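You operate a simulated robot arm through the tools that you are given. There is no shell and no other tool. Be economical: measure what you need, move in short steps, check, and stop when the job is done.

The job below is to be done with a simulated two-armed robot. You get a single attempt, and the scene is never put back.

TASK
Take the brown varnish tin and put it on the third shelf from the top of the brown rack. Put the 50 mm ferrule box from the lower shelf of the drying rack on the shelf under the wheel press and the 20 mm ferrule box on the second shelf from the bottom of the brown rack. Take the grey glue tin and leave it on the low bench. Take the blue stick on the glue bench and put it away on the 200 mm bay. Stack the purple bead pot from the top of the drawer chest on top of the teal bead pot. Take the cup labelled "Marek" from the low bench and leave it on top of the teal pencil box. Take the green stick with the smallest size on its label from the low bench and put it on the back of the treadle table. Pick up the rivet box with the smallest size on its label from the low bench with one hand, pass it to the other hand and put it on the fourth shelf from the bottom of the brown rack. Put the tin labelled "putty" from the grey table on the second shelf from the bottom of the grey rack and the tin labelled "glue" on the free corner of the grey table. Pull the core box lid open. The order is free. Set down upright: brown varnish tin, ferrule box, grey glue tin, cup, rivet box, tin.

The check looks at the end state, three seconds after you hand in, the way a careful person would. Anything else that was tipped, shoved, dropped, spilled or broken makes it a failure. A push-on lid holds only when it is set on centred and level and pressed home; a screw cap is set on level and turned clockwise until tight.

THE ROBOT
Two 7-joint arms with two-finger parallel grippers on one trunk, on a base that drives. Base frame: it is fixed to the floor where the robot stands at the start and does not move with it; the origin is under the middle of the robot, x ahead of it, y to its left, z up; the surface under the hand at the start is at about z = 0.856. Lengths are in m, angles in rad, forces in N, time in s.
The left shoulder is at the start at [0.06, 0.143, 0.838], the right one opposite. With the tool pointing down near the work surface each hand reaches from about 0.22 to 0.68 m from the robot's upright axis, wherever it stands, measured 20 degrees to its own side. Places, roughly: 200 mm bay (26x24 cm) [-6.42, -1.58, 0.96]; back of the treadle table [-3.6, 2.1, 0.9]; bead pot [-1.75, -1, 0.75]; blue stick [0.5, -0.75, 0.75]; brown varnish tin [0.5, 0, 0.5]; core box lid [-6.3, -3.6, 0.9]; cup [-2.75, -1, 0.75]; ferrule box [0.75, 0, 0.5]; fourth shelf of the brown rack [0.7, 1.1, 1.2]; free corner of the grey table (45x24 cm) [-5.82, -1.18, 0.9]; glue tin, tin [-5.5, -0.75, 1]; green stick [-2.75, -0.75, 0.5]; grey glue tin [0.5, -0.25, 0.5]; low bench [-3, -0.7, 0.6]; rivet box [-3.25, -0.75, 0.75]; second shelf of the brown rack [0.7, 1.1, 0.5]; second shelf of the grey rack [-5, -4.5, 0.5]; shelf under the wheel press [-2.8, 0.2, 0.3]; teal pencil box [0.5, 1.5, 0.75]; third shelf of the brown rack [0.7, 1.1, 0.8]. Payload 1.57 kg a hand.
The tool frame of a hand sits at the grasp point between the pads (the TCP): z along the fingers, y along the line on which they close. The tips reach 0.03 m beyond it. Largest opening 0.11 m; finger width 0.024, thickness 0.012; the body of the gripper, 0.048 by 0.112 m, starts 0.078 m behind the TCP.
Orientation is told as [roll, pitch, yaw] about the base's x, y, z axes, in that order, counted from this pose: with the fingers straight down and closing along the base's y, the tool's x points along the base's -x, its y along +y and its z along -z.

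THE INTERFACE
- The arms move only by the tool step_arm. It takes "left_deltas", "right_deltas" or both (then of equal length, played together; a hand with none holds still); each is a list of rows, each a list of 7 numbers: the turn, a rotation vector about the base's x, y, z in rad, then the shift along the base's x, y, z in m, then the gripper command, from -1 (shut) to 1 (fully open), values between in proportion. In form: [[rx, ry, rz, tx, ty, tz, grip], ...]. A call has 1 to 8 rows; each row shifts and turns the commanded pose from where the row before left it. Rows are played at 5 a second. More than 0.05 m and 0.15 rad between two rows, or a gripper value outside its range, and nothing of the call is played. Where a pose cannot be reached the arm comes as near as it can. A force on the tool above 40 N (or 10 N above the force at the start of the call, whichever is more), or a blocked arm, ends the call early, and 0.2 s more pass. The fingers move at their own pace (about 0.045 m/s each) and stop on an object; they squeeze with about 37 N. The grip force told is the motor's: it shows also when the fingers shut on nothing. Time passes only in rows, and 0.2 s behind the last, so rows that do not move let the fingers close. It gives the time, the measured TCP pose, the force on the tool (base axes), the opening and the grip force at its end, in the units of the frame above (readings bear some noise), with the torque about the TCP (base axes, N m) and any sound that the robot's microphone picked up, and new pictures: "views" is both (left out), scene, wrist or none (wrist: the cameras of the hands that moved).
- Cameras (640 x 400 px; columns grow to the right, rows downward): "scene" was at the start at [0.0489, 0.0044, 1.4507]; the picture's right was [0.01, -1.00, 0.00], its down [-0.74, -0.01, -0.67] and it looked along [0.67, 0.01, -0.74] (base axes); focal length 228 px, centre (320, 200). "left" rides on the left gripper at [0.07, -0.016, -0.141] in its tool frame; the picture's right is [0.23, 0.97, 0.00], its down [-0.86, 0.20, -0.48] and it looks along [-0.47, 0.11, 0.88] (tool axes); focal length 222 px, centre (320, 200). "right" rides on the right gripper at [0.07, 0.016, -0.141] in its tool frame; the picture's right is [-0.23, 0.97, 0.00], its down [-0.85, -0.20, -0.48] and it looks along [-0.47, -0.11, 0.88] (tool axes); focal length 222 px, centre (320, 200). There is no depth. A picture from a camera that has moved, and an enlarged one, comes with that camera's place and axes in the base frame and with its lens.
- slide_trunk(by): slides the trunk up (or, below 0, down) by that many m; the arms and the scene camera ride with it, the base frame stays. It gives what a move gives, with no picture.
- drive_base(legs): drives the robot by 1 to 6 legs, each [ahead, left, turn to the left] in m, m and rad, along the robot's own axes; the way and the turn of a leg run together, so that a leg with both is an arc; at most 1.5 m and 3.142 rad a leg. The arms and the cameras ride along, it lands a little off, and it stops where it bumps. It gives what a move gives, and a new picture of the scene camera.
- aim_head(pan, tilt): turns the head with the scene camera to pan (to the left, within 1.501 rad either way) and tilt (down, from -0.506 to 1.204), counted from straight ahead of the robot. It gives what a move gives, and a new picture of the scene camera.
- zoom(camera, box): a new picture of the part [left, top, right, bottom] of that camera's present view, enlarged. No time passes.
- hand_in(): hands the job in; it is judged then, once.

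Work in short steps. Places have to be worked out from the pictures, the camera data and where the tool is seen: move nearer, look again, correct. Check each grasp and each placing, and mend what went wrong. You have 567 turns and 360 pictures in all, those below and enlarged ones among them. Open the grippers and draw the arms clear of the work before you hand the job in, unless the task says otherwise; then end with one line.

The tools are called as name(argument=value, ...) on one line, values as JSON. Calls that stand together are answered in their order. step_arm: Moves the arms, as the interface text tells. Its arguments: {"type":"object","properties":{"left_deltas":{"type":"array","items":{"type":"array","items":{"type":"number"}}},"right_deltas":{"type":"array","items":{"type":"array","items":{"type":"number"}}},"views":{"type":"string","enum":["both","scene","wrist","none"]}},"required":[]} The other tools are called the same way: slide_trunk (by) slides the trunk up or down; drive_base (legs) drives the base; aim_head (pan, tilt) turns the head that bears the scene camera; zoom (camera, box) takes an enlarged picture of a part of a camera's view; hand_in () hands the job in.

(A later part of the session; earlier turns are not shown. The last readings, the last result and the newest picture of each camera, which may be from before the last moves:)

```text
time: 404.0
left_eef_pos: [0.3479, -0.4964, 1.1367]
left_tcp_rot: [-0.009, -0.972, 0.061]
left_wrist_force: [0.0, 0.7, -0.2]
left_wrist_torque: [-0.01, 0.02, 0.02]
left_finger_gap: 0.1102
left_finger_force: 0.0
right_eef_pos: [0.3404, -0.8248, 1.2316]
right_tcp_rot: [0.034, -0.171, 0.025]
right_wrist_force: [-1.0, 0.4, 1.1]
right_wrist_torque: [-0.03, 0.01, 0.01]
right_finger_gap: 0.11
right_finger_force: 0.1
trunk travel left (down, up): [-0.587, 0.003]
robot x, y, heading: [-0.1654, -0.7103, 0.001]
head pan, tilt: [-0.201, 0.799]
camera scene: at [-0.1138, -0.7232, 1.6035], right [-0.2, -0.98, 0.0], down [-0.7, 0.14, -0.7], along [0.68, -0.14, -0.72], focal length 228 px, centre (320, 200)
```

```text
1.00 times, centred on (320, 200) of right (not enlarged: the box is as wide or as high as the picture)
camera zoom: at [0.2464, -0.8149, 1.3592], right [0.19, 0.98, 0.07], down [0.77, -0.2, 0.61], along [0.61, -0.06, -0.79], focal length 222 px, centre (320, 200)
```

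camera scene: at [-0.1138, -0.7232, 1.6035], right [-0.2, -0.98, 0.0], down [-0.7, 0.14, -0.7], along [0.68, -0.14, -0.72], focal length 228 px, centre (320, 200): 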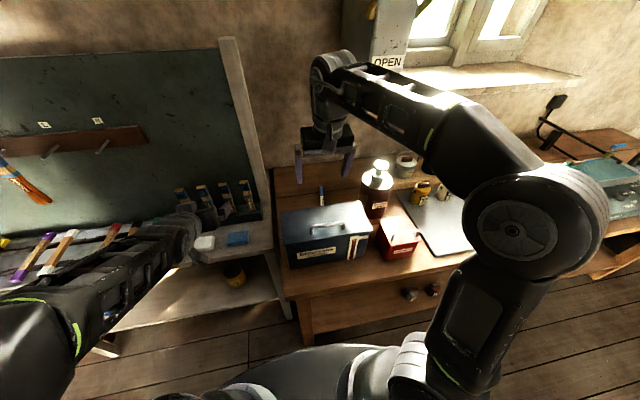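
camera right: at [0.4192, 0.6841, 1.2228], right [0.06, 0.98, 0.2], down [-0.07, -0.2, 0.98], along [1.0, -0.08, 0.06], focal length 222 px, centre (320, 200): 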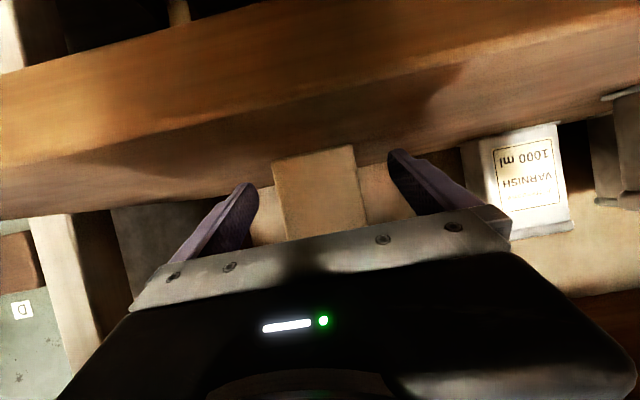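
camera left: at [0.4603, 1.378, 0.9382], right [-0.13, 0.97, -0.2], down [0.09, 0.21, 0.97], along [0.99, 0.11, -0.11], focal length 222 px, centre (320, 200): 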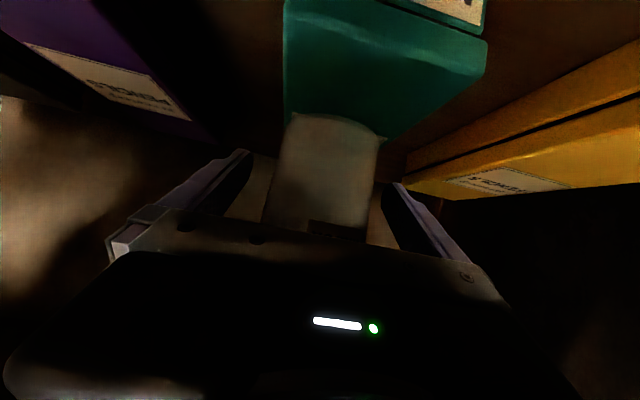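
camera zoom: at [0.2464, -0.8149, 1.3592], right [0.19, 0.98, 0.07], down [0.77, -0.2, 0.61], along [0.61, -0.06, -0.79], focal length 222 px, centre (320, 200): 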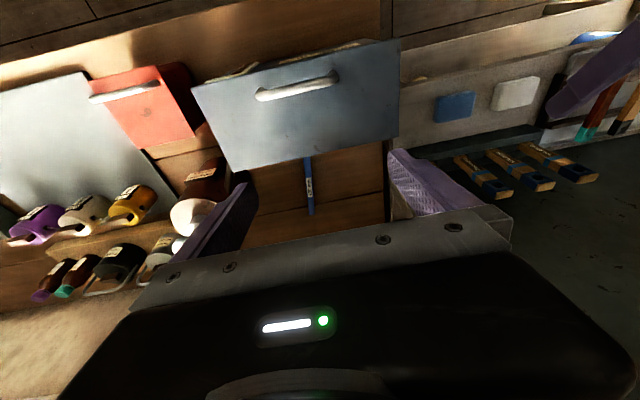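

Triangulated: the stick runs from about (0.48,-0.85) to (0.668,-0.891), top z≈0.866. I edge 5 cm closer and bring the right hand over (0.57,-0.87), yawed to the stick.

drive_base(legs=[[0.05, 0, 0]])

step_arm(right_deltas=[[0, 0.08, -0.1, 0.045, -0.01, 0, 1], [0, 0.08, -0.1, 0.045, -0.01, 0, 1], [0, 0, -0.03, 0.045, -0.01, 0, 1], [0, 0, 0, 0.04, -0.01, -0.01, 1], [0, 0, 0, 0.01, -0.008, -0.04, 1], [0, 0, 0, 0, 0, 0, 1]], views="wrist")

```text
time: 404.9
left_eef_pos: [0.3997, -0.4956, 1.1357]
left_tcp_rot: [-0.009, -0.967, 0.06]
left_wrist_force: [0.5, -0.1, -0.4]
left_wrist_torque: [-0.04, 0.02, 0.01]
left_finger_gap: 0.1099
left_finger_force: 0.1
right_eef_pos: [0.3925, -0.8237, 1.2298]
right_tcp_rot: [0.032, -0.169, 0.025]
right_wrist_force: [0.6, -0.3, -0.3]
right_wrist_torque: [0.02, 0.02, -0.01]
right_finger_gap: 0.11
right_finger_force: 0.1
trunk travel left (down, up): [-0.587, 0.003]
robot x, y, heading: [-0.111, -0.7099, -0.0]
head pan, tilt: [-0.201, 0.799]
camera scene: at [-0.0615, -0.7231, 1.6033], right [-0.2, -0.98, 0.0], down [-0.7, 0.14, -0.7], along [0.68, -0.14, -0.72], focal length 228 px, centre (320, 200)
```

scene: 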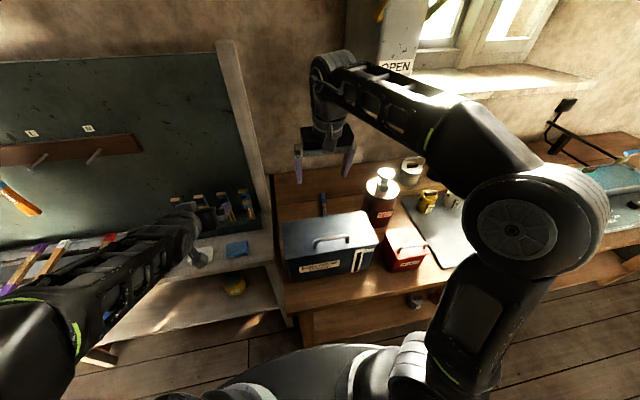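

```text
time: 406.3
left_eef_pos: [0.3965, -0.4957, 1.1365]
left_tcp_rot: [-0.009, -0.971, 0.063]
left_wrist_force: [-1.0, 0.0, 0.7]
left_wrist_torque: [0.01, 0.03, -0.04]
left_finger_gap: 0.1097
left_finger_force: 0.0
right_eef_pos: [0.5109, -0.8766, 1.0676]
right_tcp_rot: [0.02, -0.012, -0.204]
right_wrist_force: [0.3, 0.7, 0.2]
right_wrist_torque: [0.03, -0.03, -0.03]
right_finger_gap: 0.1099
right_finger_force: 0.0
right hand out of reach, approached as far as the arm can: row 1, 2, 3, 4
trunk travel left (down, up): [-0.587, 0.003]
robot x, y, heading: [-0.1136, -0.7092, 0.003]
head pan, tilt: [-0.201, 0.799]
camera right: at [0.4422, -0.8493, 1.2073], right [0.42, 0.91, 0.02], down [0.79, -0.38, 0.48], along [0.45, -0.18, -0.87], focal length 222 px, centre (320, 200)
```

right: 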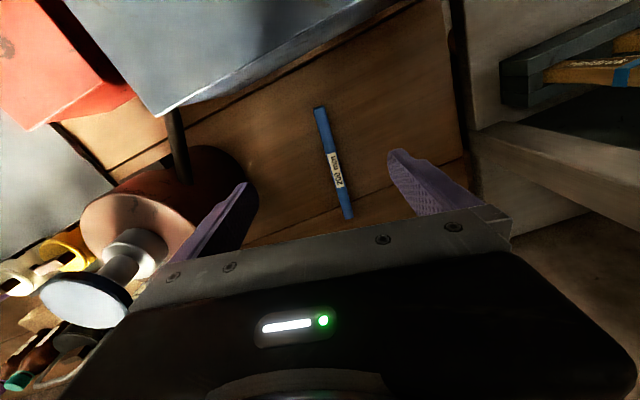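

Stick centre ≈(0.579,-0.873), yaw ≈-0.14. Narrow the fingers and descend toward it.

step_arm(right_deltas=[[0, 0, 0.06, 0.015, 0.002, -0.04, 0.3], [0, 0, 0, 0.015, 0.002, -0.04, 0.2], [0, 0, 0, 0.015, 0.001, -0.04, 0.2], [0, 0, 0, 0.014, 0, -0.03, 0.2], [0, 0, 0, 0, 0, 0, 0.2]], views="wrist")

```text
time: 407.5
left_eef_pos: [0.3964, -0.496, 1.1368]
left_tcp_rot: [-0.008, -0.971, 0.062]
left_wrist_force: [0.6, 0.4, 0.0]
left_wrist_torque: [0.01, -0.02, 0.02]
left_finger_gap: 0.1097
left_finger_force: 0.2
right_eef_pos: [0.5687, -0.8716, 0.918]
right_tcp_rot: [0.021, -0.011, -0.146]
right_wrist_force: [0.3, 0.9, -0.1]
right_wrist_torque: [-0.04, -0.03, 0.05]
right_finger_gap: 0.0662
right_finger_force: 0.0
trunk travel left (down, up): [-0.587, 0.003]
robot x, y, heading: [-0.1126, -0.7115, -0.0]
head pan, tilt: [-0.201, 0.799]
camera right: at [0.4995, -0.8479, 1.0579], right [0.37, 0.93, 0.02], down [0.81, -0.33, 0.48], along [0.46, -0.16, -0.87], focal length 222 px, centre (320, 200)
```

right: 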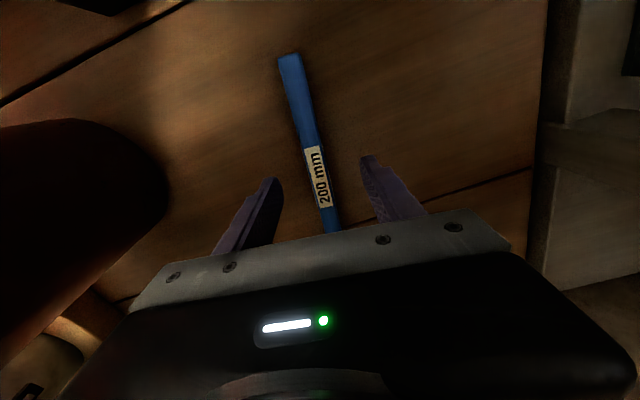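

Stick is between the fingers. Lower to z≈0.882 and close.

step_arm(right_deltas=[[0, 0, 0, 0, -0.001, -0.02, 0.2], [0, 0, 0, 0, 0, -0.012, 0.2], [0, 0, 0, 0, 0, -0.005, 0.2], [0, 0, 0, 0, 0, 0, -1], [0, 0, 0, 0, 0, 0, -1], [0, 0, 0, 0, 0, 0, -1], [0, 0, 0, 0, 0, 0, -1]], views="wrist")

```text
time: 409.1
left_eef_pos: [0.3955, -0.4978, 1.1372]
left_tcp_rot: [-0.008, -0.972, 0.059]
left_wrist_force: [0.3, -0.3, -1.1]
left_wrist_torque: [0.04, 0.01, 0.01]
left_finger_gap: 0.1102
left_finger_force: 0.0
right_eef_pos: [0.5698, -0.8756, 0.8804]
right_tcp_rot: [0.021, -0.016, -0.146]
right_wrist_force: [-1.0, -20.3, 20.2]
right_wrist_torque: [-1.01, 0.34, 0.25]
right_finger_gap: 0.0175
right_finger_force: 23.4
trunk travel left (down, up): [-0.587, 0.003]
robot x, y, heading: [-0.1141, -0.7109, 0.0]
head pan, tilt: [-0.201, 0.799]
camera right: at [0.4991, -0.8518, 1.021], right [0.37, 0.93, 0.02], down [0.81, -0.33, 0.49], along [0.46, -0.16, -0.87], focal length 222 px, centre (320, 200)
```

right: 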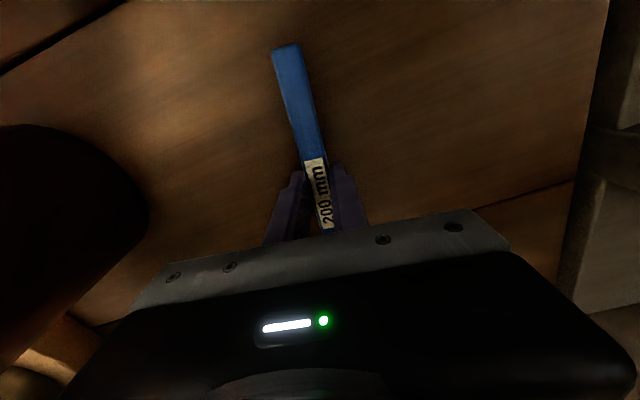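

Gripped (gap 0.0175). Lift, retracting as I rise.

step_arm(right_deltas=[[0, 0, 0, 0, 0.003, 0.02, -1], [0, 0, 0, 0, 0, 0.03, -1], [0, 0, 0, -0.014, 0, 0.04, -1], [0, 0, 0, -0.015, 0, 0.04, -1], [0, 0, 0, -0.02, 0, 0.04, -1], [0, 0, 0, -0.02, 0, 0.04, -1], [0, 0, 0, -0.03, 0.01, 0.03, -1], [0, 0, 0, -0.04, 0.01, 0.02, -1]], views="wrist")

```text
time: 410.9
left_eef_pos: [0.3954, -0.4968, 1.1368]
left_tcp_rot: [-0.009, -0.971, 0.06]
left_wrist_force: [-0.5, 0.0, -0.3]
left_wrist_torque: [-0.01, -0.02, -0.01]
left_finger_gap: 0.11
left_finger_force: 0.0
right_eef_pos: [0.4281, -0.8504, 1.1397]
right_tcp_rot: [0.02, -0.011, -0.145]
right_wrist_force: [0.0, -0.5, -0.4]
right_wrist_torque: [0.03, -0.03, 0.0]
right_finger_gap: 0.0169
right_finger_force: 31.7
trunk travel left (down, up): [-0.587, 0.003]
robot x, y, heading: [-0.1149, -0.7103, 0.008]
head pan, tilt: [-0.201, 0.799]
camera right: at [0.358, -0.8264, 1.2801], right [0.37, 0.93, 0.02], down [0.81, -0.33, 0.48], along [0.46, -0.16, -0.88], focal length 222 px, centre (320, 200)
```

right: 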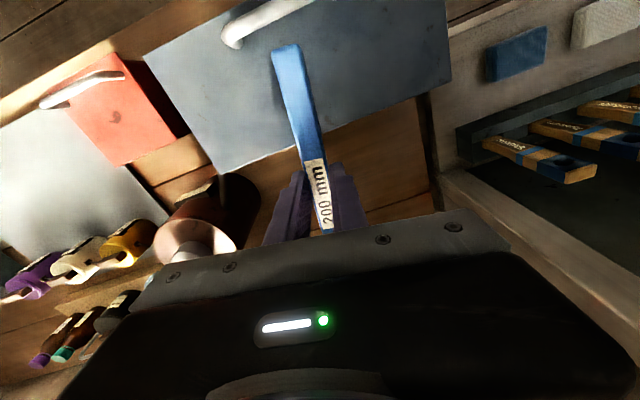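

Stick secured ("200 mm"). Back out, turn and go down the corridor to the drawer chest.

drive_base(legs=[[-0.26, 0, 0], [0, 0, -1.57], [0.95, 0, 0], [0, 0, -1.57]])

drive_base(legs=[[1.4, 0, 0]])

drive_base(legs=[[0.25, 0, 0], [0, 0, -1.57]])

```text
time: 424.8
left_eef_pos: [-0.8682, -1.8859, 1.1374]
left_tcp_rot: [-0.008, -0.97, -3.053]
left_wrist_force: [-0.2, 0.2, 0.7]
left_wrist_torque: [0.03, -0.01, 0.03]
left_finger_gap: 0.1101
left_finger_force: 0.1
right_eef_pos: [-0.9092, -1.5333, 1.139]
right_tcp_rot: [0.021, -0.009, 3.023]
right_wrist_force: [0.4, 0.0, -0.2]
right_wrist_torque: [0.0, -0.01, 0.02]
right_finger_gap: 0.0168
right_finger_force: 31.4
trunk travel left (down, up): [-0.587, 0.003]
robot x, y, heading: [-0.3665, -1.653, -3.112]
head pan, tilt: [-0.201, 0.799]
camera scene: at [-0.4135, -1.6403, 1.6034], right [0.17, 0.99, 0.0], down [0.71, -0.12, -0.7], along [-0.69, 0.12, -0.72], focal length 228 px, centre (320, 200)
```

scene: 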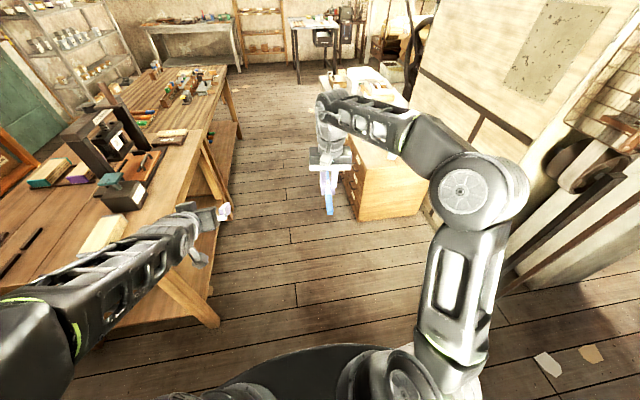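

```text
time: 431.6
left_eef_pos: [-2.222, -1.8853, 1.1351]
left_tcp_rot: [-0.008, -0.972, -3.088]
left_wrist_force: [-0.3, 0.0, -0.6]
left_wrist_torque: [0.03, -0.02, 0.01]
left_finger_gap: 0.1097
left_finger_force: 0.0
right_eef_pos: [-2.2506, -1.5317, 1.1381]
right_tcp_rot: [0.02, -0.01, 2.99]
right_wrist_force: [-0.7, 0.1, -1.1]
right_wrist_torque: [-0.01, 0.0, 0.03]
right_finger_gap: 0.0168
right_finger_force: 32.0
trunk travel left (down, up): [-0.587, 0.003]
robot x, y, heading: [-1.7121, -1.6779, 3.134]
head pan, tilt: [-0.201, 0.799]
camera scene: at [-1.7595, -1.6557, 1.6034], right [0.2, 0.98, 0.0], down [0.7, -0.15, -0.7], along [-0.68, 0.14, -0.72], focal length 228 px, centre (320, 200)
```

scene: 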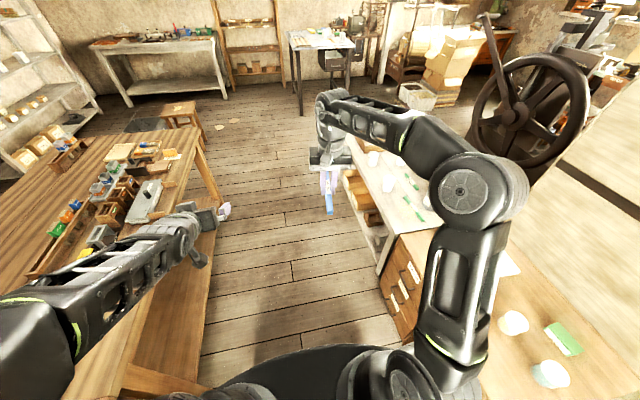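

```text
time: 437.2
left_eef_pos: [-2.1826, -1.1653, 1.1364]
left_tcp_rot: [-0.009, -0.971, 1.645]
left_wrist_force: [-0.2, 1.0, 0.5]
left_wrist_torque: [-0.01, -0.03, -0.03]
left_finger_gap: 0.1099
left_finger_force: 0.1
right_eef_pos: [-1.8288, -1.1301, 1.1383]
right_tcp_rot: [0.02, -0.012, 1.437]
right_wrist_force: [0.6, 0.5, -0.5]
right_wrist_torque: [0.01, 0.02, -0.02]
right_finger_gap: 0.0166
right_finger_force: 31.9
trunk travel left (down, up): [-0.587, 0.003]
robot x, y, heading: [-1.9592, -1.6737, 1.591]
head pan, tilt: [-0.201, 0.799]
camera scene: at [-1.9466, -1.6211, 1.6034], right [0.98, -0.18, 0.0], down [-0.13, -0.7, -0.7], along [0.13, 0.69, -0.72], focal length 228 px, centre (320, 200)
```

scene: 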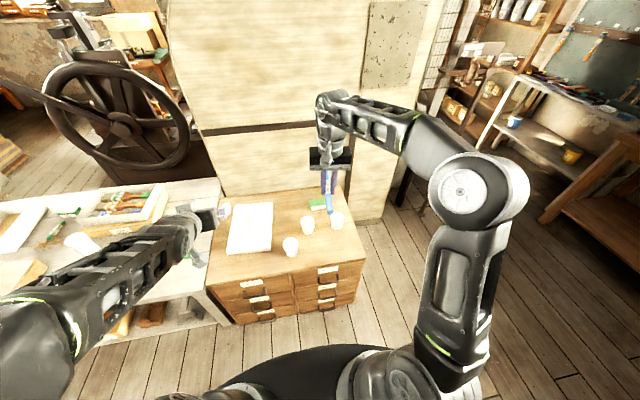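

Pots visible on the chest. I lower the trunk 0.2 m for a second view and zoom.

zoom(camera="scene", box=[260, 180, 380, 270])

slide_trunk(by=-0.2)

aim_head(pan=0, tilt=0.75)

zoom(camera="scene", box=[240, 140, 420, 270])

```text
4.44 times, centred on (320, 225) of scene
camera zoom: at [-1.9466, -1.6211, 1.6034], right [0.98, -0.18, 0.0], down [-0.13, -0.7, -0.7], along [0.13, 0.69, -0.72], focal length 1013 px, centre (320, 89)
```

zoom: 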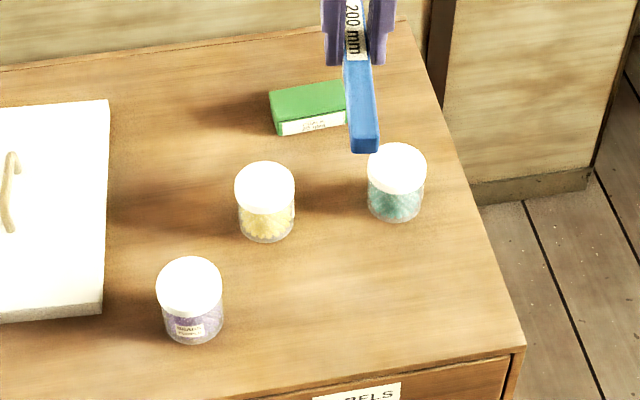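

```text
time: 439.4
left_eef_pos: [-2.1819, -1.1664, 0.9361]
left_tcp_rot: [-0.008, -0.971, 1.646]
left_wrist_force: [0.2, 0.1, 0.0]
left_wrist_torque: [0.0, 0.03, 0.01]
left_finger_gap: 0.1099
left_finger_force: 0.0
right_eef_pos: [-1.829, -1.1298, 0.9387]
right_tcp_rot: [0.022, -0.01, 1.44]
right_wrist_force: [-0.5, -0.2, -0.8]
right_wrist_torque: [-0.02, 0.01, -0.02]
right_finger_gap: 0.0168
right_finger_force: 30.7
trunk travel left (down, up): [-0.387, 0.203]
robot x, y, heading: [-1.9612, -1.6743, 1.586]
head pan, tilt: [-0.201, 0.799]
```

```text
time: 440.1
left_eef_pos: [-2.1828, -1.167, 0.9361]
left_tcp_rot: [-0.009, -0.97, 1.645]
left_wrist_force: [0.3, 0.3, 0.8]
left_wrist_torque: [0.03, -0.02, 0.01]
left_finger_gap: 0.1101
left_finger_force: 0.0
right_eef_pos: [-1.8289, -1.13, 0.9379]
right_tcp_rot: [0.021, -0.012, 1.438]
right_wrist_force: [0.6, 0.6, -0.2]
right_wrist_torque: [0.02, 0.0, -0.02]
right_finger_gap: 0.0168
right_finger_force: 32.0
trunk travel left (down, up): [-0.387, 0.203]
robot x, y, heading: [-1.9598, -1.6745, 1.589]
head pan, tilt: [0.0, 0.75]
camera scene: at [-1.9629, -1.6176, 1.4074], right [1.0, 0.01, 0.0], down [0.01, -0.68, -0.73], along [-0.01, 0.73, -0.68], focal length 228 px, centre (320, 200)
```

scene: 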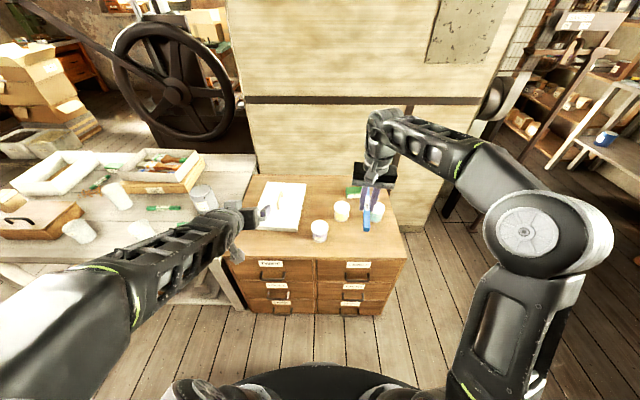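

```text
3.08 times, centred on (330, 205) of scene
camera zoom: at [-1.9629, -1.6176, 1.4074], right [1.0, 0.01, 0.0], down [0.01, -0.68, -0.73], along [-0.01, 0.73, -0.68], focal length 702 px, centre (289, 185)
```

zoom: 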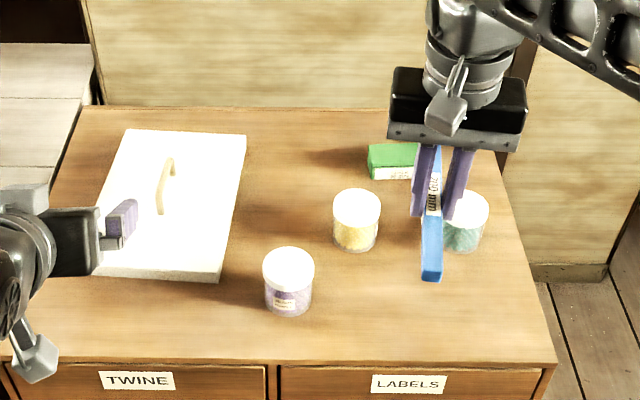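

Pots: purple ≈(-1.971,-0.998), yellow ≈(-1.873,-0.888), teal ≈(-1.713,-0.88), lid tops ≈0.69. I shift right so the left hand faces the purple pot.

drive_base(legs=[[0, -0.22, -0.02]])

step_arm(left_deltas=[[0, 0, -0.05, 0, 0, -0.04, 1], [0, 0, 0, 0, 0, -0.04, 1], [0, 0, 0, 0, 0, -0.04, 1], [0, 0, 0, 0, 0, 0, 1]], views="both")

```text
time: 441.8
left_eef_pos: [-1.9464, -1.1617, 0.9366]
left_tcp_rot: [-0.007, -0.969, 1.624]
left_wrist_force: [0.5, -0.2, -0.1]
left_wrist_torque: [-0.01, -0.01, 0.02]
left_finger_gap: 0.1104
left_finger_force: 0.0
right_eef_pos: [-1.5931, -1.132, 0.9383]
right_tcp_rot: [0.023, -0.011, 1.419]
right_wrist_force: [0.7, 0.5, -0.2]
right_wrist_torque: [0.04, 0.05, 0.0]
right_finger_gap: 0.0167
right_finger_force: 32.0
trunk travel left (down, up): [-0.387, 0.203]
robot x, y, heading: [-1.7351, -1.6715, 1.563]
head pan, tilt: [0.0, 0.75]
camera scene: at [-1.7363, -1.6162, 1.4074], right [1.0, 0.0, 0.0], down [0.0, -0.68, -0.73], along [0.0, 0.73, -0.68], focal length 228 px, centre (320, 200)
```

scene: 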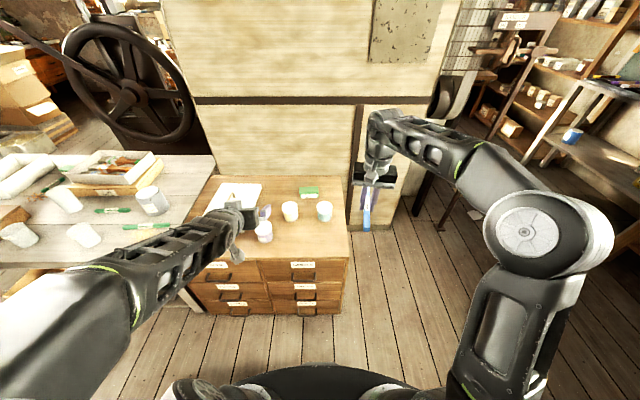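

```text
time: 442.8
left_eef_pos: [-1.9467, -1.1581, 0.8159]
left_tcp_rot: [-0.008, -0.969, 1.576]
left_wrist_force: [-0.2, 0.1, -0.1]
left_wrist_torque: [-0.02, -0.01, 0.01]
left_finger_gap: 0.1099
left_finger_force: 0.0
right_eef_pos: [-1.5937, -1.1302, 0.9388]
right_tcp_rot: [0.02, -0.01, 1.422]
right_wrist_force: [0.8, 0.3, 0.0]
right_wrist_torque: [-0.03, -0.03, 0.04]
right_finger_gap: 0.0166
right_finger_force: 32.1
trunk travel left (down, up): [-0.387, 0.203]
robot x, y, heading: [-1.7381, -1.6767, 1.568]
head pan, tilt: [0.0, 0.75]
camera scene: at [-1.7372, -1.6163, 1.4074], right [1.0, 0.0, 0.0], down [0.0, -0.68, -0.73], along [0.0, 0.73, -0.68], focal length 228 px, centre (320, 200)
camera left: at [-1.9301, -1.3121, 0.8377], right [-0.97, -0.13, -0.19], down [-0.2, 0.09, 0.97], along [-0.11, 0.99, -0.11], focal length 222 px, centre (320, 200)
```

scene: 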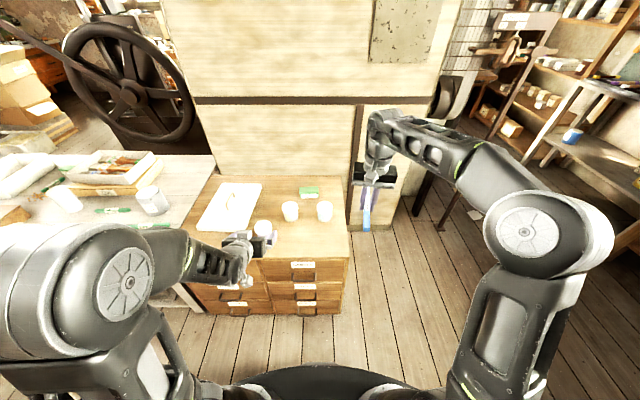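
left: 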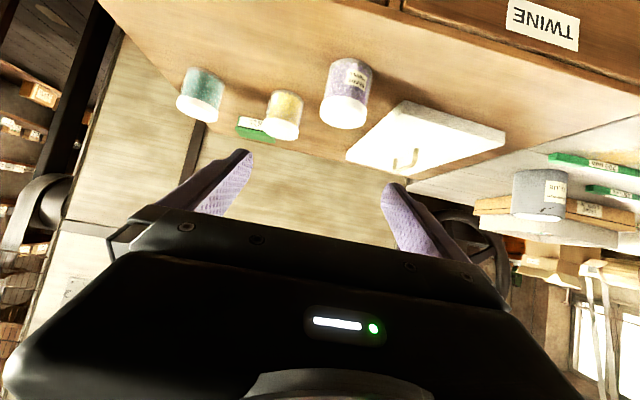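

Purple ≈(-1.973,-1.0), lid top ≈0.67. Approach and re-measure.

step_arm(left_deltas=[[0, 0, 0, -0.013, 0.03, -0.03, 1], [0, 0, 0, -0.012, 0.03, -0.03, 1], [0, 0, 0, 0, 0.03, -0.03, 1], [0, 0, 0, 0, 0, 0, 1]], views="wrist")

```text
time: 443.8
left_eef_pos: [-1.9721, -1.0711, 0.7264]
left_tcp_rot: [-0.011, -0.971, 1.577]
left_wrist_force: [-0.4, 0.0, 0.8]
left_wrist_torque: [0.05, 0.04, 0.02]
left_finger_gap: 0.11
left_finger_force: 0.0
right_eef_pos: [-1.5945, -1.1307, 0.9381]
right_tcp_rot: [0.022, -0.011, 1.421]
right_wrist_force: [-0.3, -0.6, 0.2]
right_wrist_torque: [0.0, 0.04, -0.04]
right_finger_gap: 0.0169
right_finger_force: 32.0
trunk travel left (down, up): [-0.387, 0.203]
robot x, y, heading: [-1.7374, -1.6726, 1.571]
head pan, tilt: [0.0, 0.75]
camera left: at [-1.9549, -1.2256, 0.7473], right [-0.97, -0.13, -0.19], down [-0.2, 0.09, 0.97], along [-0.11, 0.99, -0.11], focal length 222 px, centre (320, 200)
```

left: 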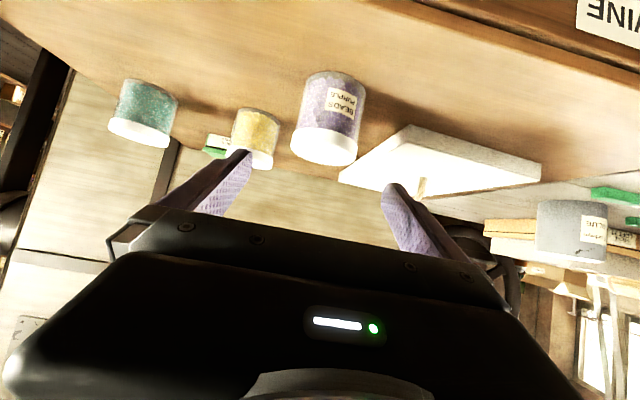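

Purple refined: (-1.972,-1.005), lid top 0.670, base ≈0.595. Go around it and close.

step_arm(left_deltas=[[0, 0, 0, 0.002, 0.03, -0.03, 1], [0, 0, 0, 0, 0.03, -0.03, 1], [0, 0, 0, 0, 0.006, -0.03, 1], [0, 0, 0, 0, 0, -0.003, 1], [0, 0, 0, 0, 0, 0, 0], [0, 0, 0, 0, 0, 0, -1], [0, 0, 0, 0, 0, 0, -1], [0, 0, 0, 0, 0, 0, -1]], views="wrist")

```text
time: 445.6
left_eef_pos: [-1.9348, -1.0318, 0.6721]
left_tcp_rot: [-0.007, -0.97, 1.578]
left_wrist_force: [-0.4, -1.0, -0.1]
left_wrist_torque: [-0.01, -0.02, -0.01]
left_finger_gap: 0.0675
left_finger_force: 25.8
left hand out of reach, approached as far as the arm can: row 2, 3
right_eef_pos: [-1.5934, -1.1309, 0.9383]
right_tcp_rot: [0.023, -0.01, 1.419]
right_wrist_force: [-0.2, -0.2, -0.2]
right_wrist_torque: [-0.01, 0.0, 0.04]
right_finger_gap: 0.0167
right_finger_force: 31.6
trunk travel left (down, up): [-0.387, 0.203]
robot x, y, heading: [-1.7426, -1.6742, 1.565]
head pan, tilt: [0.0, 0.75]
camera left: at [-1.9192, -1.1868, 0.6939], right [-0.97, -0.13, -0.19], down [-0.2, 0.09, 0.97], along [-0.11, 0.99, -0.11], focal length 222 px, centre (320, 200)
```

left: 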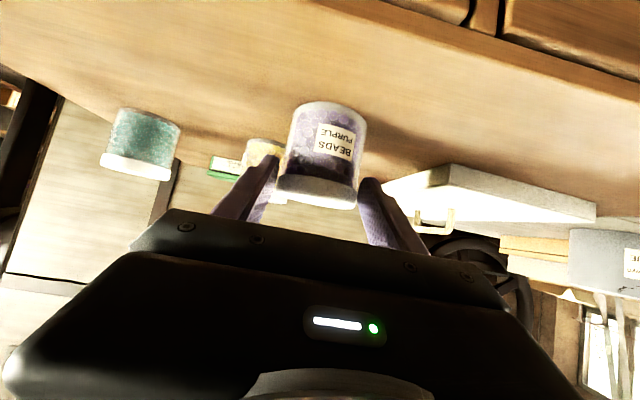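

The arm hit its reach limit and closed short, on the lid. I open, retreat upward a little, and drive closer.

step_arm(left_deltas=[[0, 0, 0, 0, 0, 0, 1], [0, 0, 0, 0, 0, 0, 1], [0, 0, 0, 0, 0, 0.03, 1], [0, 0, 0, 0, -0.02, 0.04, 1], [0, 0, 0, 0, -0.03, 0.02, 1], [0, 0, 0, 0, -0.04, 0, 1], [0, 0, 0, 0, 0, 0, 1]], views="none")

drive_base(legs=[[0.15, 0, 0]])

zoom(camera="left", box=[0, 0, 640, 400])

```text
time: 447.2
left_eef_pos: [-1.9388, -1.1233, 0.7598]
left_tcp_rot: [-0.01, -0.97, 1.576]
left_wrist_force: [-0.2, 0.1, -0.9]
left_wrist_torque: [-0.01, -0.02, 0.0]
left_finger_gap: 0.1101
left_finger_force: 0.1
right_eef_pos: [-1.5941, -1.1314, 0.938]
right_tcp_rot: [0.02, -0.01, 1.42]
right_wrist_force: [0.0, -0.8, 0.2]
right_wrist_torque: [0.01, 0.0, -0.02]
right_finger_gap: 0.0169
right_finger_force: 31.8
trunk travel left (down, up): [-0.387, 0.203]
robot x, y, heading: [-1.737, -1.6714, 1.565]
head pan, tilt: [0.0, 0.75]
```

```text
time: 448.6
left_eef_pos: [-1.94, -0.9709, 0.7603]
left_tcp_rot: [-0.01, -0.971, 1.579]
left_wrist_force: [-1.2, 0.1, 0.8]
left_wrist_torque: [0.02, 0.03, -0.03]
left_finger_gap: 0.1098
left_finger_force: 0.0
right_eef_pos: [-1.595, -0.9768, 0.9379]
right_tcp_rot: [0.022, -0.009, 1.422]
right_wrist_force: [0.1, 0.8, 0.0]
right_wrist_torque: [0.0, 0.03, 0.0]
right_finger_gap: 0.0168
right_finger_force: 31.9
trunk travel left (down, up): [-0.387, 0.203]
robot x, y, heading: [-1.7375, -1.5173, 1.573]
head pan, tilt: [0.0, 0.75]
camera scene: at [-1.737, -1.4626, 1.4073], right [1.0, 0.0, 0.0], down [0.0, -0.68, -0.73], along [0.0, 0.73, -0.68], focal length 228 px, centre (320, 200)
```

scene: 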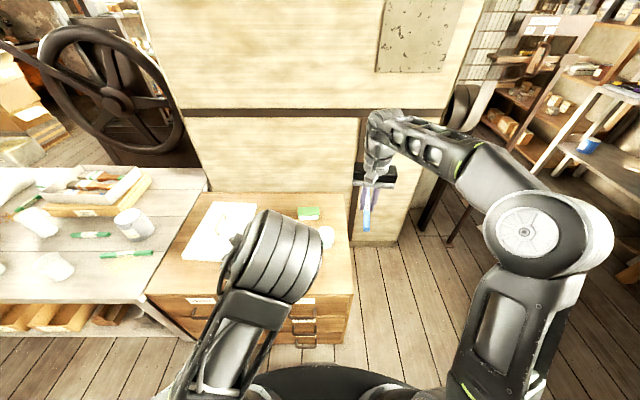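

```text
1.00 times, centred on (320, 200) of left (not enlarged: the box is as wide or as high as the picture)
camera zoom: at [-1.924, -1.1254, 0.7817], right [-0.97, -0.13, -0.19], down [-0.2, 0.09, 0.97], along [-0.11, 0.99, -0.11], focal length 222 px, centre (320, 200)
```

zoom: 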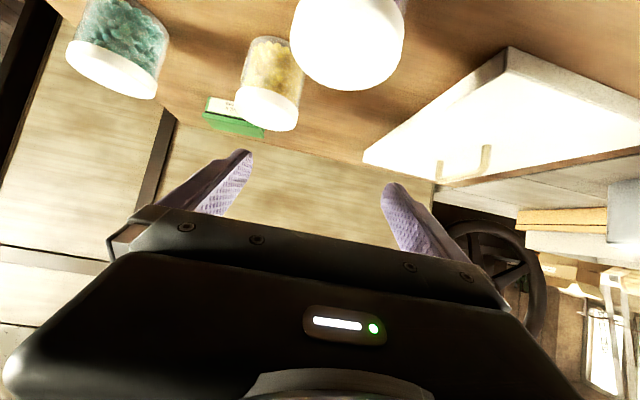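

Purple is now at (-1.935,-1.005). Lower onto it from above.

step_arm(left_deltas=[[0, 0, 0, 0.005, -0.033, 0, 1], [0, 0, 0, 0, 0, -0.04, 1], [0, 0, 0, 0, 0, -0.04, 1], [0, 0, 0, 0, 0, -0.035, 1], [0, 0, 0, 0, 0, -0.013, 1], [0, 0, 0, 0, 0, 0, 1]], views="wrist")

```text
time: 450.0
left_eef_pos: [-1.9358, -1.0021, 0.6343]
left_tcp_rot: [-0.009, -0.97, 1.581]
left_wrist_force: [-0.3, 0.0, 0.1]
left_wrist_torque: [0.01, -0.03, -0.03]
left_finger_gap: 0.1099
left_finger_force: 0.0
right_eef_pos: [-1.5957, -0.9782, 0.9377]
right_tcp_rot: [0.021, -0.009, 1.422]
right_wrist_force: [1.2, 0.4, -0.3]
right_wrist_torque: [-0.03, -0.02, 0.01]
right_finger_gap: 0.0167
right_finger_force: 32.0
trunk travel left (down, up): [-0.387, 0.203]
robot x, y, heading: [-1.7341, -1.5218, 1.571]
head pan, tilt: [0.0, 0.75]
camera left: at [-1.9199, -1.1568, 0.6555], right [-0.97, -0.13, -0.19], down [-0.2, 0.09, 0.97], along [-0.11, 0.99, -0.11], focal length 222 px, centre (320, 200)
```

left: 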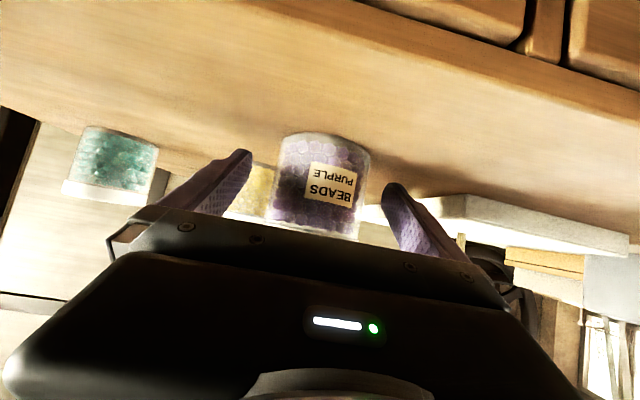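

Well placed. Close and lift.

step_arm(left_deltas=[[0, 0, 0, 0, 0, 0, 0], [0, 0, 0, 0, 0, 0, -1], [0, 0, 0, 0, 0, 0, -1], [0, 0, 0, 0, 0, 0, -1], [0, 0, 0, 0, 0, 0.03, -1], [0, 0, 0, 0, 0, 0.045, -1], [0, 0, 0, 0, 0, 0.045, -1], [0, 0, 0, 0, 0, 0.04, -1]], views="wrist")

```text
time: 451.8
left_eef_pos: [-1.9383, -1.0025, 0.7884]
left_tcp_rot: [-0.008, -0.969, 1.579]
left_wrist_force: [-0.2, -0.1, -1.5]
left_wrist_torque: [0.01, -0.01, -0.04]
left_finger_gap: 0.0683
left_finger_force: 36.6
right_eef_pos: [-1.5946, -0.9784, 0.9383]
right_tcp_rot: [0.02, -0.013, 1.425]
right_wrist_force: [0.4, -0.4, -0.1]
right_wrist_torque: [-0.03, 0.03, 0.02]
right_finger_gap: 0.0171
right_finger_force: 31.9
trunk travel left (down, up): [-0.387, 0.203]
robot x, y, heading: [-1.7344, -1.5196, 1.571]
head pan, tilt: [0.0, 0.75]
camera left: at [-1.9214, -1.1579, 0.8111], right [-0.97, -0.13, -0.19], down [-0.2, 0.09, 0.97], along [-0.11, 0.99, -0.11], focal length 222 px, centre (320, 200)
```

left: 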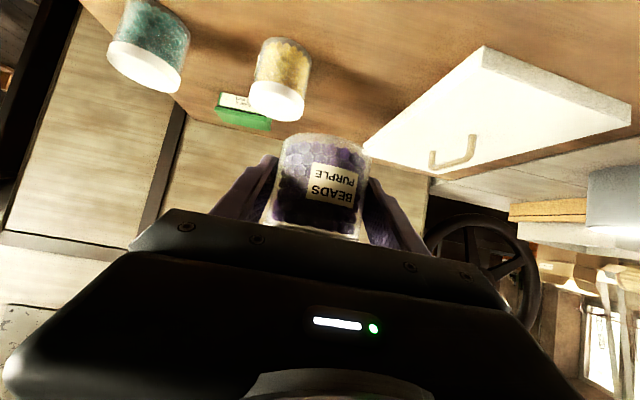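

Held. Shift right and a bit forward so the pot comes over the teal pot.

drive_base(legs=[[0, -0.225, 0], [0.04, 0, 0]])

step_arm(left_deltas=[[0, 0, 0, 0, 0.03, 0, -1], [0, 0, 0, 0, 0.025, 0, -1], [0, 0, 0, 0, 0, 0, -1]], views="both")

```text
time: 454.0
left_eef_pos: [-1.709, -0.9619, 0.7891]
left_tcp_rot: [-0.008, -0.968, 1.576]
left_wrist_force: [0.0, 0.8, -1.7]
left_wrist_torque: [-0.03, 0.0, -0.02]
left_finger_gap: 0.0684
left_finger_force: 36.9
right_eef_pos: [-1.3652, -0.94, 0.9383]
right_tcp_rot: [0.019, -0.01, 1.42]
right_wrist_force: [1.3, 0.0, -0.5]
right_wrist_torque: [-0.06, 0.01, 0.0]
right_finger_gap: 0.0167
right_finger_force: 31.5
trunk travel left (down, up): [-0.387, 0.203]
robot x, y, heading: [-1.5111, -1.4805, 1.567]
head pan, tilt: [0.0, 0.75]
camera scene: at [-1.5099, -1.4234, 1.4073], right [1.0, 0.0, 0.0], down [0.0, -0.68, -0.73], along [0.0, 0.73, -0.68], focal length 228 px, centre (320, 200)
```

scene: 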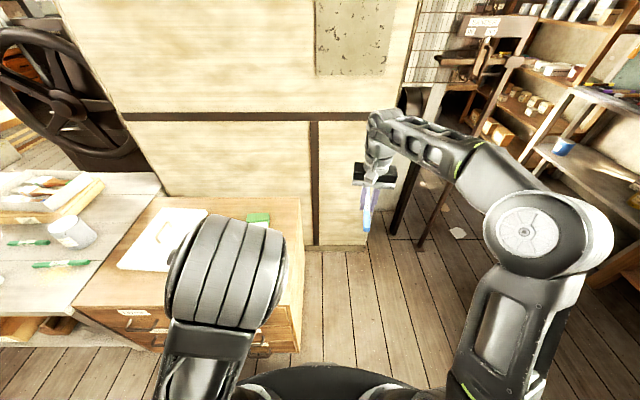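

```text
time: 454.8
left_eef_pos: [-1.7097, -0.908, 0.7883]
left_tcp_rot: [-0.008, -0.971, 1.579]
left_wrist_force: [0.3, 0.1, -0.6]
left_wrist_torque: [-0.06, 0.05, 0.02]
left_finger_gap: 0.0684
left_finger_force: 37.1
right_eef_pos: [-1.3662, -0.9383, 0.9383]
right_tcp_rot: [0.022, -0.01, 1.418]
right_wrist_force: [-0.6, -0.1, -1.1]
right_wrist_torque: [-0.03, -0.01, 0.01]
right_finger_gap: 0.0168
right_finger_force: 32.1
trunk travel left (down, up): [-0.387, 0.203]
robot x, y, heading: [-1.5108, -1.4816, 1.564]
head pan, tilt: [0.0, 0.75]
camera scene: at [-1.5098, -1.4245, 1.4074], right [1.0, 0.0, 0.0], down [0.0, -0.68, -0.73], along [0.0, 0.73, -0.68], focal length 228 px, centre (320, 200)
camera left: at [-1.6941, -1.0633, 0.8102], right [-0.97, -0.13, -0.19], down [-0.2, 0.09, 0.97], along [-0.11, 0.99, -0.11], focal length 222 px, centre (320, 200)
```

scene: 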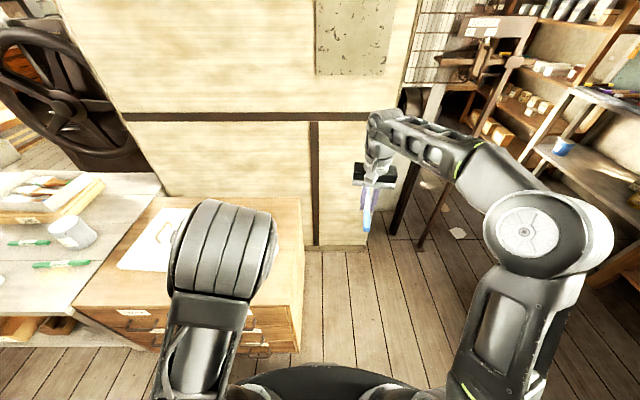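
left: 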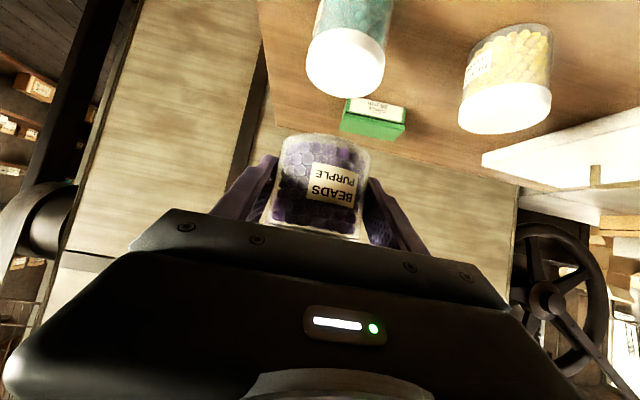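

Teal lid centre: (-1.714,-0.886). Align and lower to just above it.

step_arm(left_deltas=[[0, 0, 0, -0.004, 0.023, 0, -1], [0, 0, 0, 0, 0, -0.03, -1], [0, 0, 0, 0, 0, -0.03, -1], [0, 0, 0, 0, 0, 0, -1]], views="wrist")

```text
time: 455.8
left_eef_pos: [-1.7118, -0.8855, 0.7302]
left_tcp_rot: [-0.009, -0.97, 1.577]
left_wrist_force: [-0.6, 0.3, -1.7]
left_wrist_torque: [-0.01, 0.0, 0.01]
left_finger_gap: 0.0684
left_finger_force: 37.3
right_eef_pos: [-1.3667, -0.9383, 0.9377]
right_tcp_rot: [0.022, -0.01, 1.419]
right_wrist_force: [-0.4, -0.1, 0.5]
right_wrist_torque: [-0.05, -0.02, 0.04]
right_finger_gap: 0.017
right_finger_force: 32.5
trunk travel left (down, up): [-0.387, 0.203]
robot x, y, heading: [-1.5093, -1.4798, 1.564]
head pan, tilt: [0.0, 0.75]
camera left: at [-1.6965, -1.041, 0.7513], right [-0.97, -0.13, -0.19], down [-0.2, 0.09, 0.97], along [-0.11, 0.99, -0.11], focal length 222 px, centre (320, 200)
```

left: 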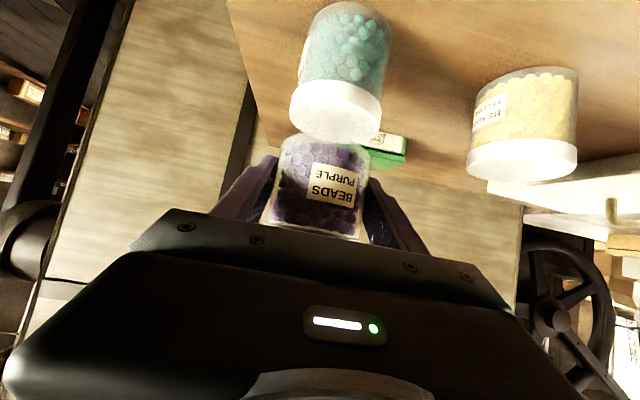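

Shift 7 mm left and 4 mm forward, then lower to contact.

step_arm(left_deltas=[[0, 0, 0, -0.007, 0.004, -0.01, -1], [0, 0, 0, 0, 0, -0.008, -1], [0, 0, 0, 0, 0, -0.005, -1], [0, 0, 0, 0, 0, -0.004, -1], [0, 0, 0, 0, 0, -0.004, -1], [0, 0, 0, 0, 0, 0, -1]], views="wrist")

```text
time: 457.2
left_eef_pos: [-1.7176, -0.8809, 0.7006]
left_tcp_rot: [-0.012, -0.979, 1.574]
left_wrist_force: [-1.3, 3.5, 33.1]
left_wrist_torque: [0.5, 0.26, 0.1]
left_finger_gap: 0.0681
left_finger_force: 37.1
right_eef_pos: [-1.3667, -0.9405, 0.9402]
right_tcp_rot: [0.023, -0.013, 1.418]
right_wrist_force: [0.7, -0.5, -0.6]
right_wrist_torque: [0.0, -0.01, 0.0]
right_finger_gap: 0.0168
right_finger_force: 32.1
trunk travel left (down, up): [-0.387, 0.203]
robot x, y, heading: [-1.5096, -1.4787, 1.565]
head pan, tilt: [0.0, 0.75]
camera left: at [-1.7024, -1.0364, 0.7219], right [-0.97, -0.12, -0.19], down [-0.2, 0.08, 0.98], along [-0.11, 0.99, -0.1], focal length 222 px, centre (320, 200)
```

left: 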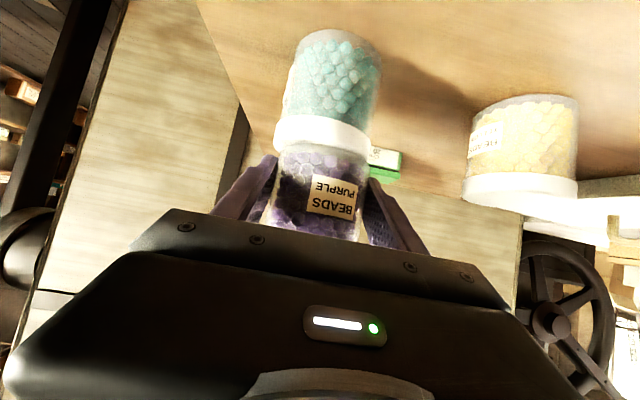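

Stacked and aligned. Ease off and open.

step_arm(left_deltas=[[0, 0, 0, 0, 0, 0.005, -1], [0, 0, 0, 0, 0, 0, 0.4], [0, 0, 0, 0, 0, 0, 0.6], [0, 0, 0, 0, 0, 0, 1], [0, 0, 0, 0, 0, 0, 1]], views="wrist")

```text
time: 458.4
left_eef_pos: [-1.7188, -0.8835, 0.7032]
left_tcp_rot: [-0.008, -0.966, 1.573]
left_wrist_force: [0.8, -0.5, 0.0]
left_wrist_torque: [0.0, 0.02, -0.03]
left_finger_gap: 0.11
left_finger_force: 0.0
right_eef_pos: [-1.3664, -0.9395, 0.9396]
right_tcp_rot: [0.021, -0.009, 1.419]
right_wrist_force: [0.3, -0.7, 0.4]
right_wrist_torque: [0.02, 0.04, 0.02]
right_finger_gap: 0.0168
right_finger_force: 32.2
trunk travel left (down, up): [-0.387, 0.203]
robot x, y, heading: [-1.5075, -1.4781, 1.568]
head pan, tilt: [0.0, 0.75]
camera left: at [-1.7032, -1.0378, 0.7243], right [-0.97, -0.13, -0.19], down [-0.2, 0.09, 0.97], along [-0.11, 0.99, -0.11], focal length 222 px, centre (320, 200)
```

left: 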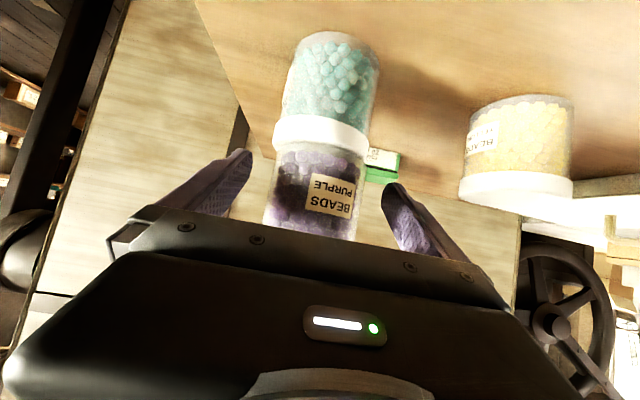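

The stack stands. I withdraw the left hand and travel around to the back-left of the low bench, from where the 120 mm green stick is best reachable.

step_arm(left_deltas=[[0, 0, 0, 0, -0.045, 0, 1], [0, 0, 0, 0, -0.045, 0.01, 1], [0, 0, 0, 0, -0.03, 0.04, 1], [0, 0, 0, 0, -0.02, 0.04, 1], [0, 0, 0, 0, 0, 0.045, 1], [0, 0, 0, 0, 0, 0.045, 1], [0, 0, 0, 0, 0, 0, 1]], views="none")

drive_base(legs=[[-0.24, 0, 0], [0, 1.4, 0]])

drive_base(legs=[[0, 1.25, 0]])

```text
time: 460.0
left_eef_pos: [-1.7247, -0.9637, 0.8796]
left_tcp_rot: [-0.008, -0.97, 1.576]
left_wrist_force: [-0.3, -0.6, 0.0]
left_wrist_torque: [-0.03, -0.01, 0.02]
left_finger_gap: 0.1098
left_finger_force: 0.1
left hand out of reach, approached as far as the arm can: row 3, 4
right_eef_pos: [-1.365, -0.939, 0.938]
right_tcp_rot: [0.021, -0.01, 1.42]
right_wrist_force: [0.0, 0.4, 0.3]
right_wrist_torque: [-0.05, 0.04, -0.02]
right_finger_gap: 0.0169
right_finger_force: 31.8
trunk travel left (down, up): [-0.387, 0.203]
robot x, y, heading: [-1.5104, -1.4811, 1.565]
head pan, tilt: [0.0, 0.75]
```

```text
time: 468.4
left_eef_pos: [-3.1487, -1.2173, 0.8794]
left_tcp_rot: [-0.009, -0.971, 1.605]
left_wrist_force: [-0.1, -0.3, 0.0]
left_wrist_torque: [0.02, -0.01, 0.01]
left_finger_gap: 0.1099
left_finger_force: 0.2
right_eef_pos: [-2.7909, -1.1829, 0.9383]
right_tcp_rot: [0.021, -0.01, 1.445]
right_wrist_force: [-0.3, -0.3, -0.2]
right_wrist_torque: [-0.01, 0.03, 0.01]
right_finger_gap: 0.0167
right_finger_force: 31.9
trunk travel left (down, up): [-0.387, 0.203]
robot x, y, heading: [-2.9201, -1.7281, 1.592]
head pan, tilt: [0.0, 0.75]
camera scene: at [-2.92, -1.6723, 1.4074], right [1.0, 0.02, 0.0], down [0.02, -0.68, -0.73], along [-0.02, 0.73, -0.68], focal length 228 px, centre (320, 200)
```

scene: 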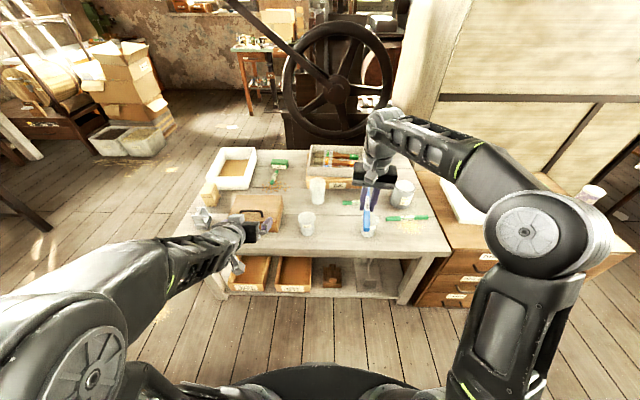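

```text
time: 474.6
left_eef_pos: [-4.3943, -1.2414, 0.8793]
left_tcp_rot: [-0.009, -0.97, 1.598]
left_wrist_force: [-0.3, 0.1, 0.3]
left_wrist_torque: [0.01, 0.0, 0.02]
left_finger_gap: 0.1103
left_finger_force: 0.1
right_eef_pos: [-4.0349, -1.2093, 0.938]
right_tcp_rot: [0.02, -0.012, 1.439]
right_wrist_force: [-0.2, -0.1, -0.1]
right_wrist_torque: [-0.02, 0.03, 0.0]
right_finger_gap: 0.0168
right_finger_force: 31.9
trunk travel left (down, up): [-0.387, 0.203]
robot x, y, heading: [-4.1657, -1.7546, 1.588]
head pan, tilt: [0.0, 0.75]
camera scene: at [-4.1685, -1.6973, 1.4074], right [1.0, 0.02, 0.0], down [0.01, -0.68, -0.73], along [-0.01, 0.73, -0.68], focal length 228 px, centre (320, 200)
```

scene: 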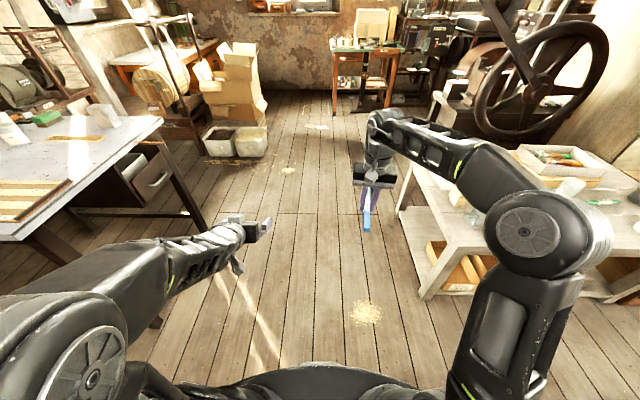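

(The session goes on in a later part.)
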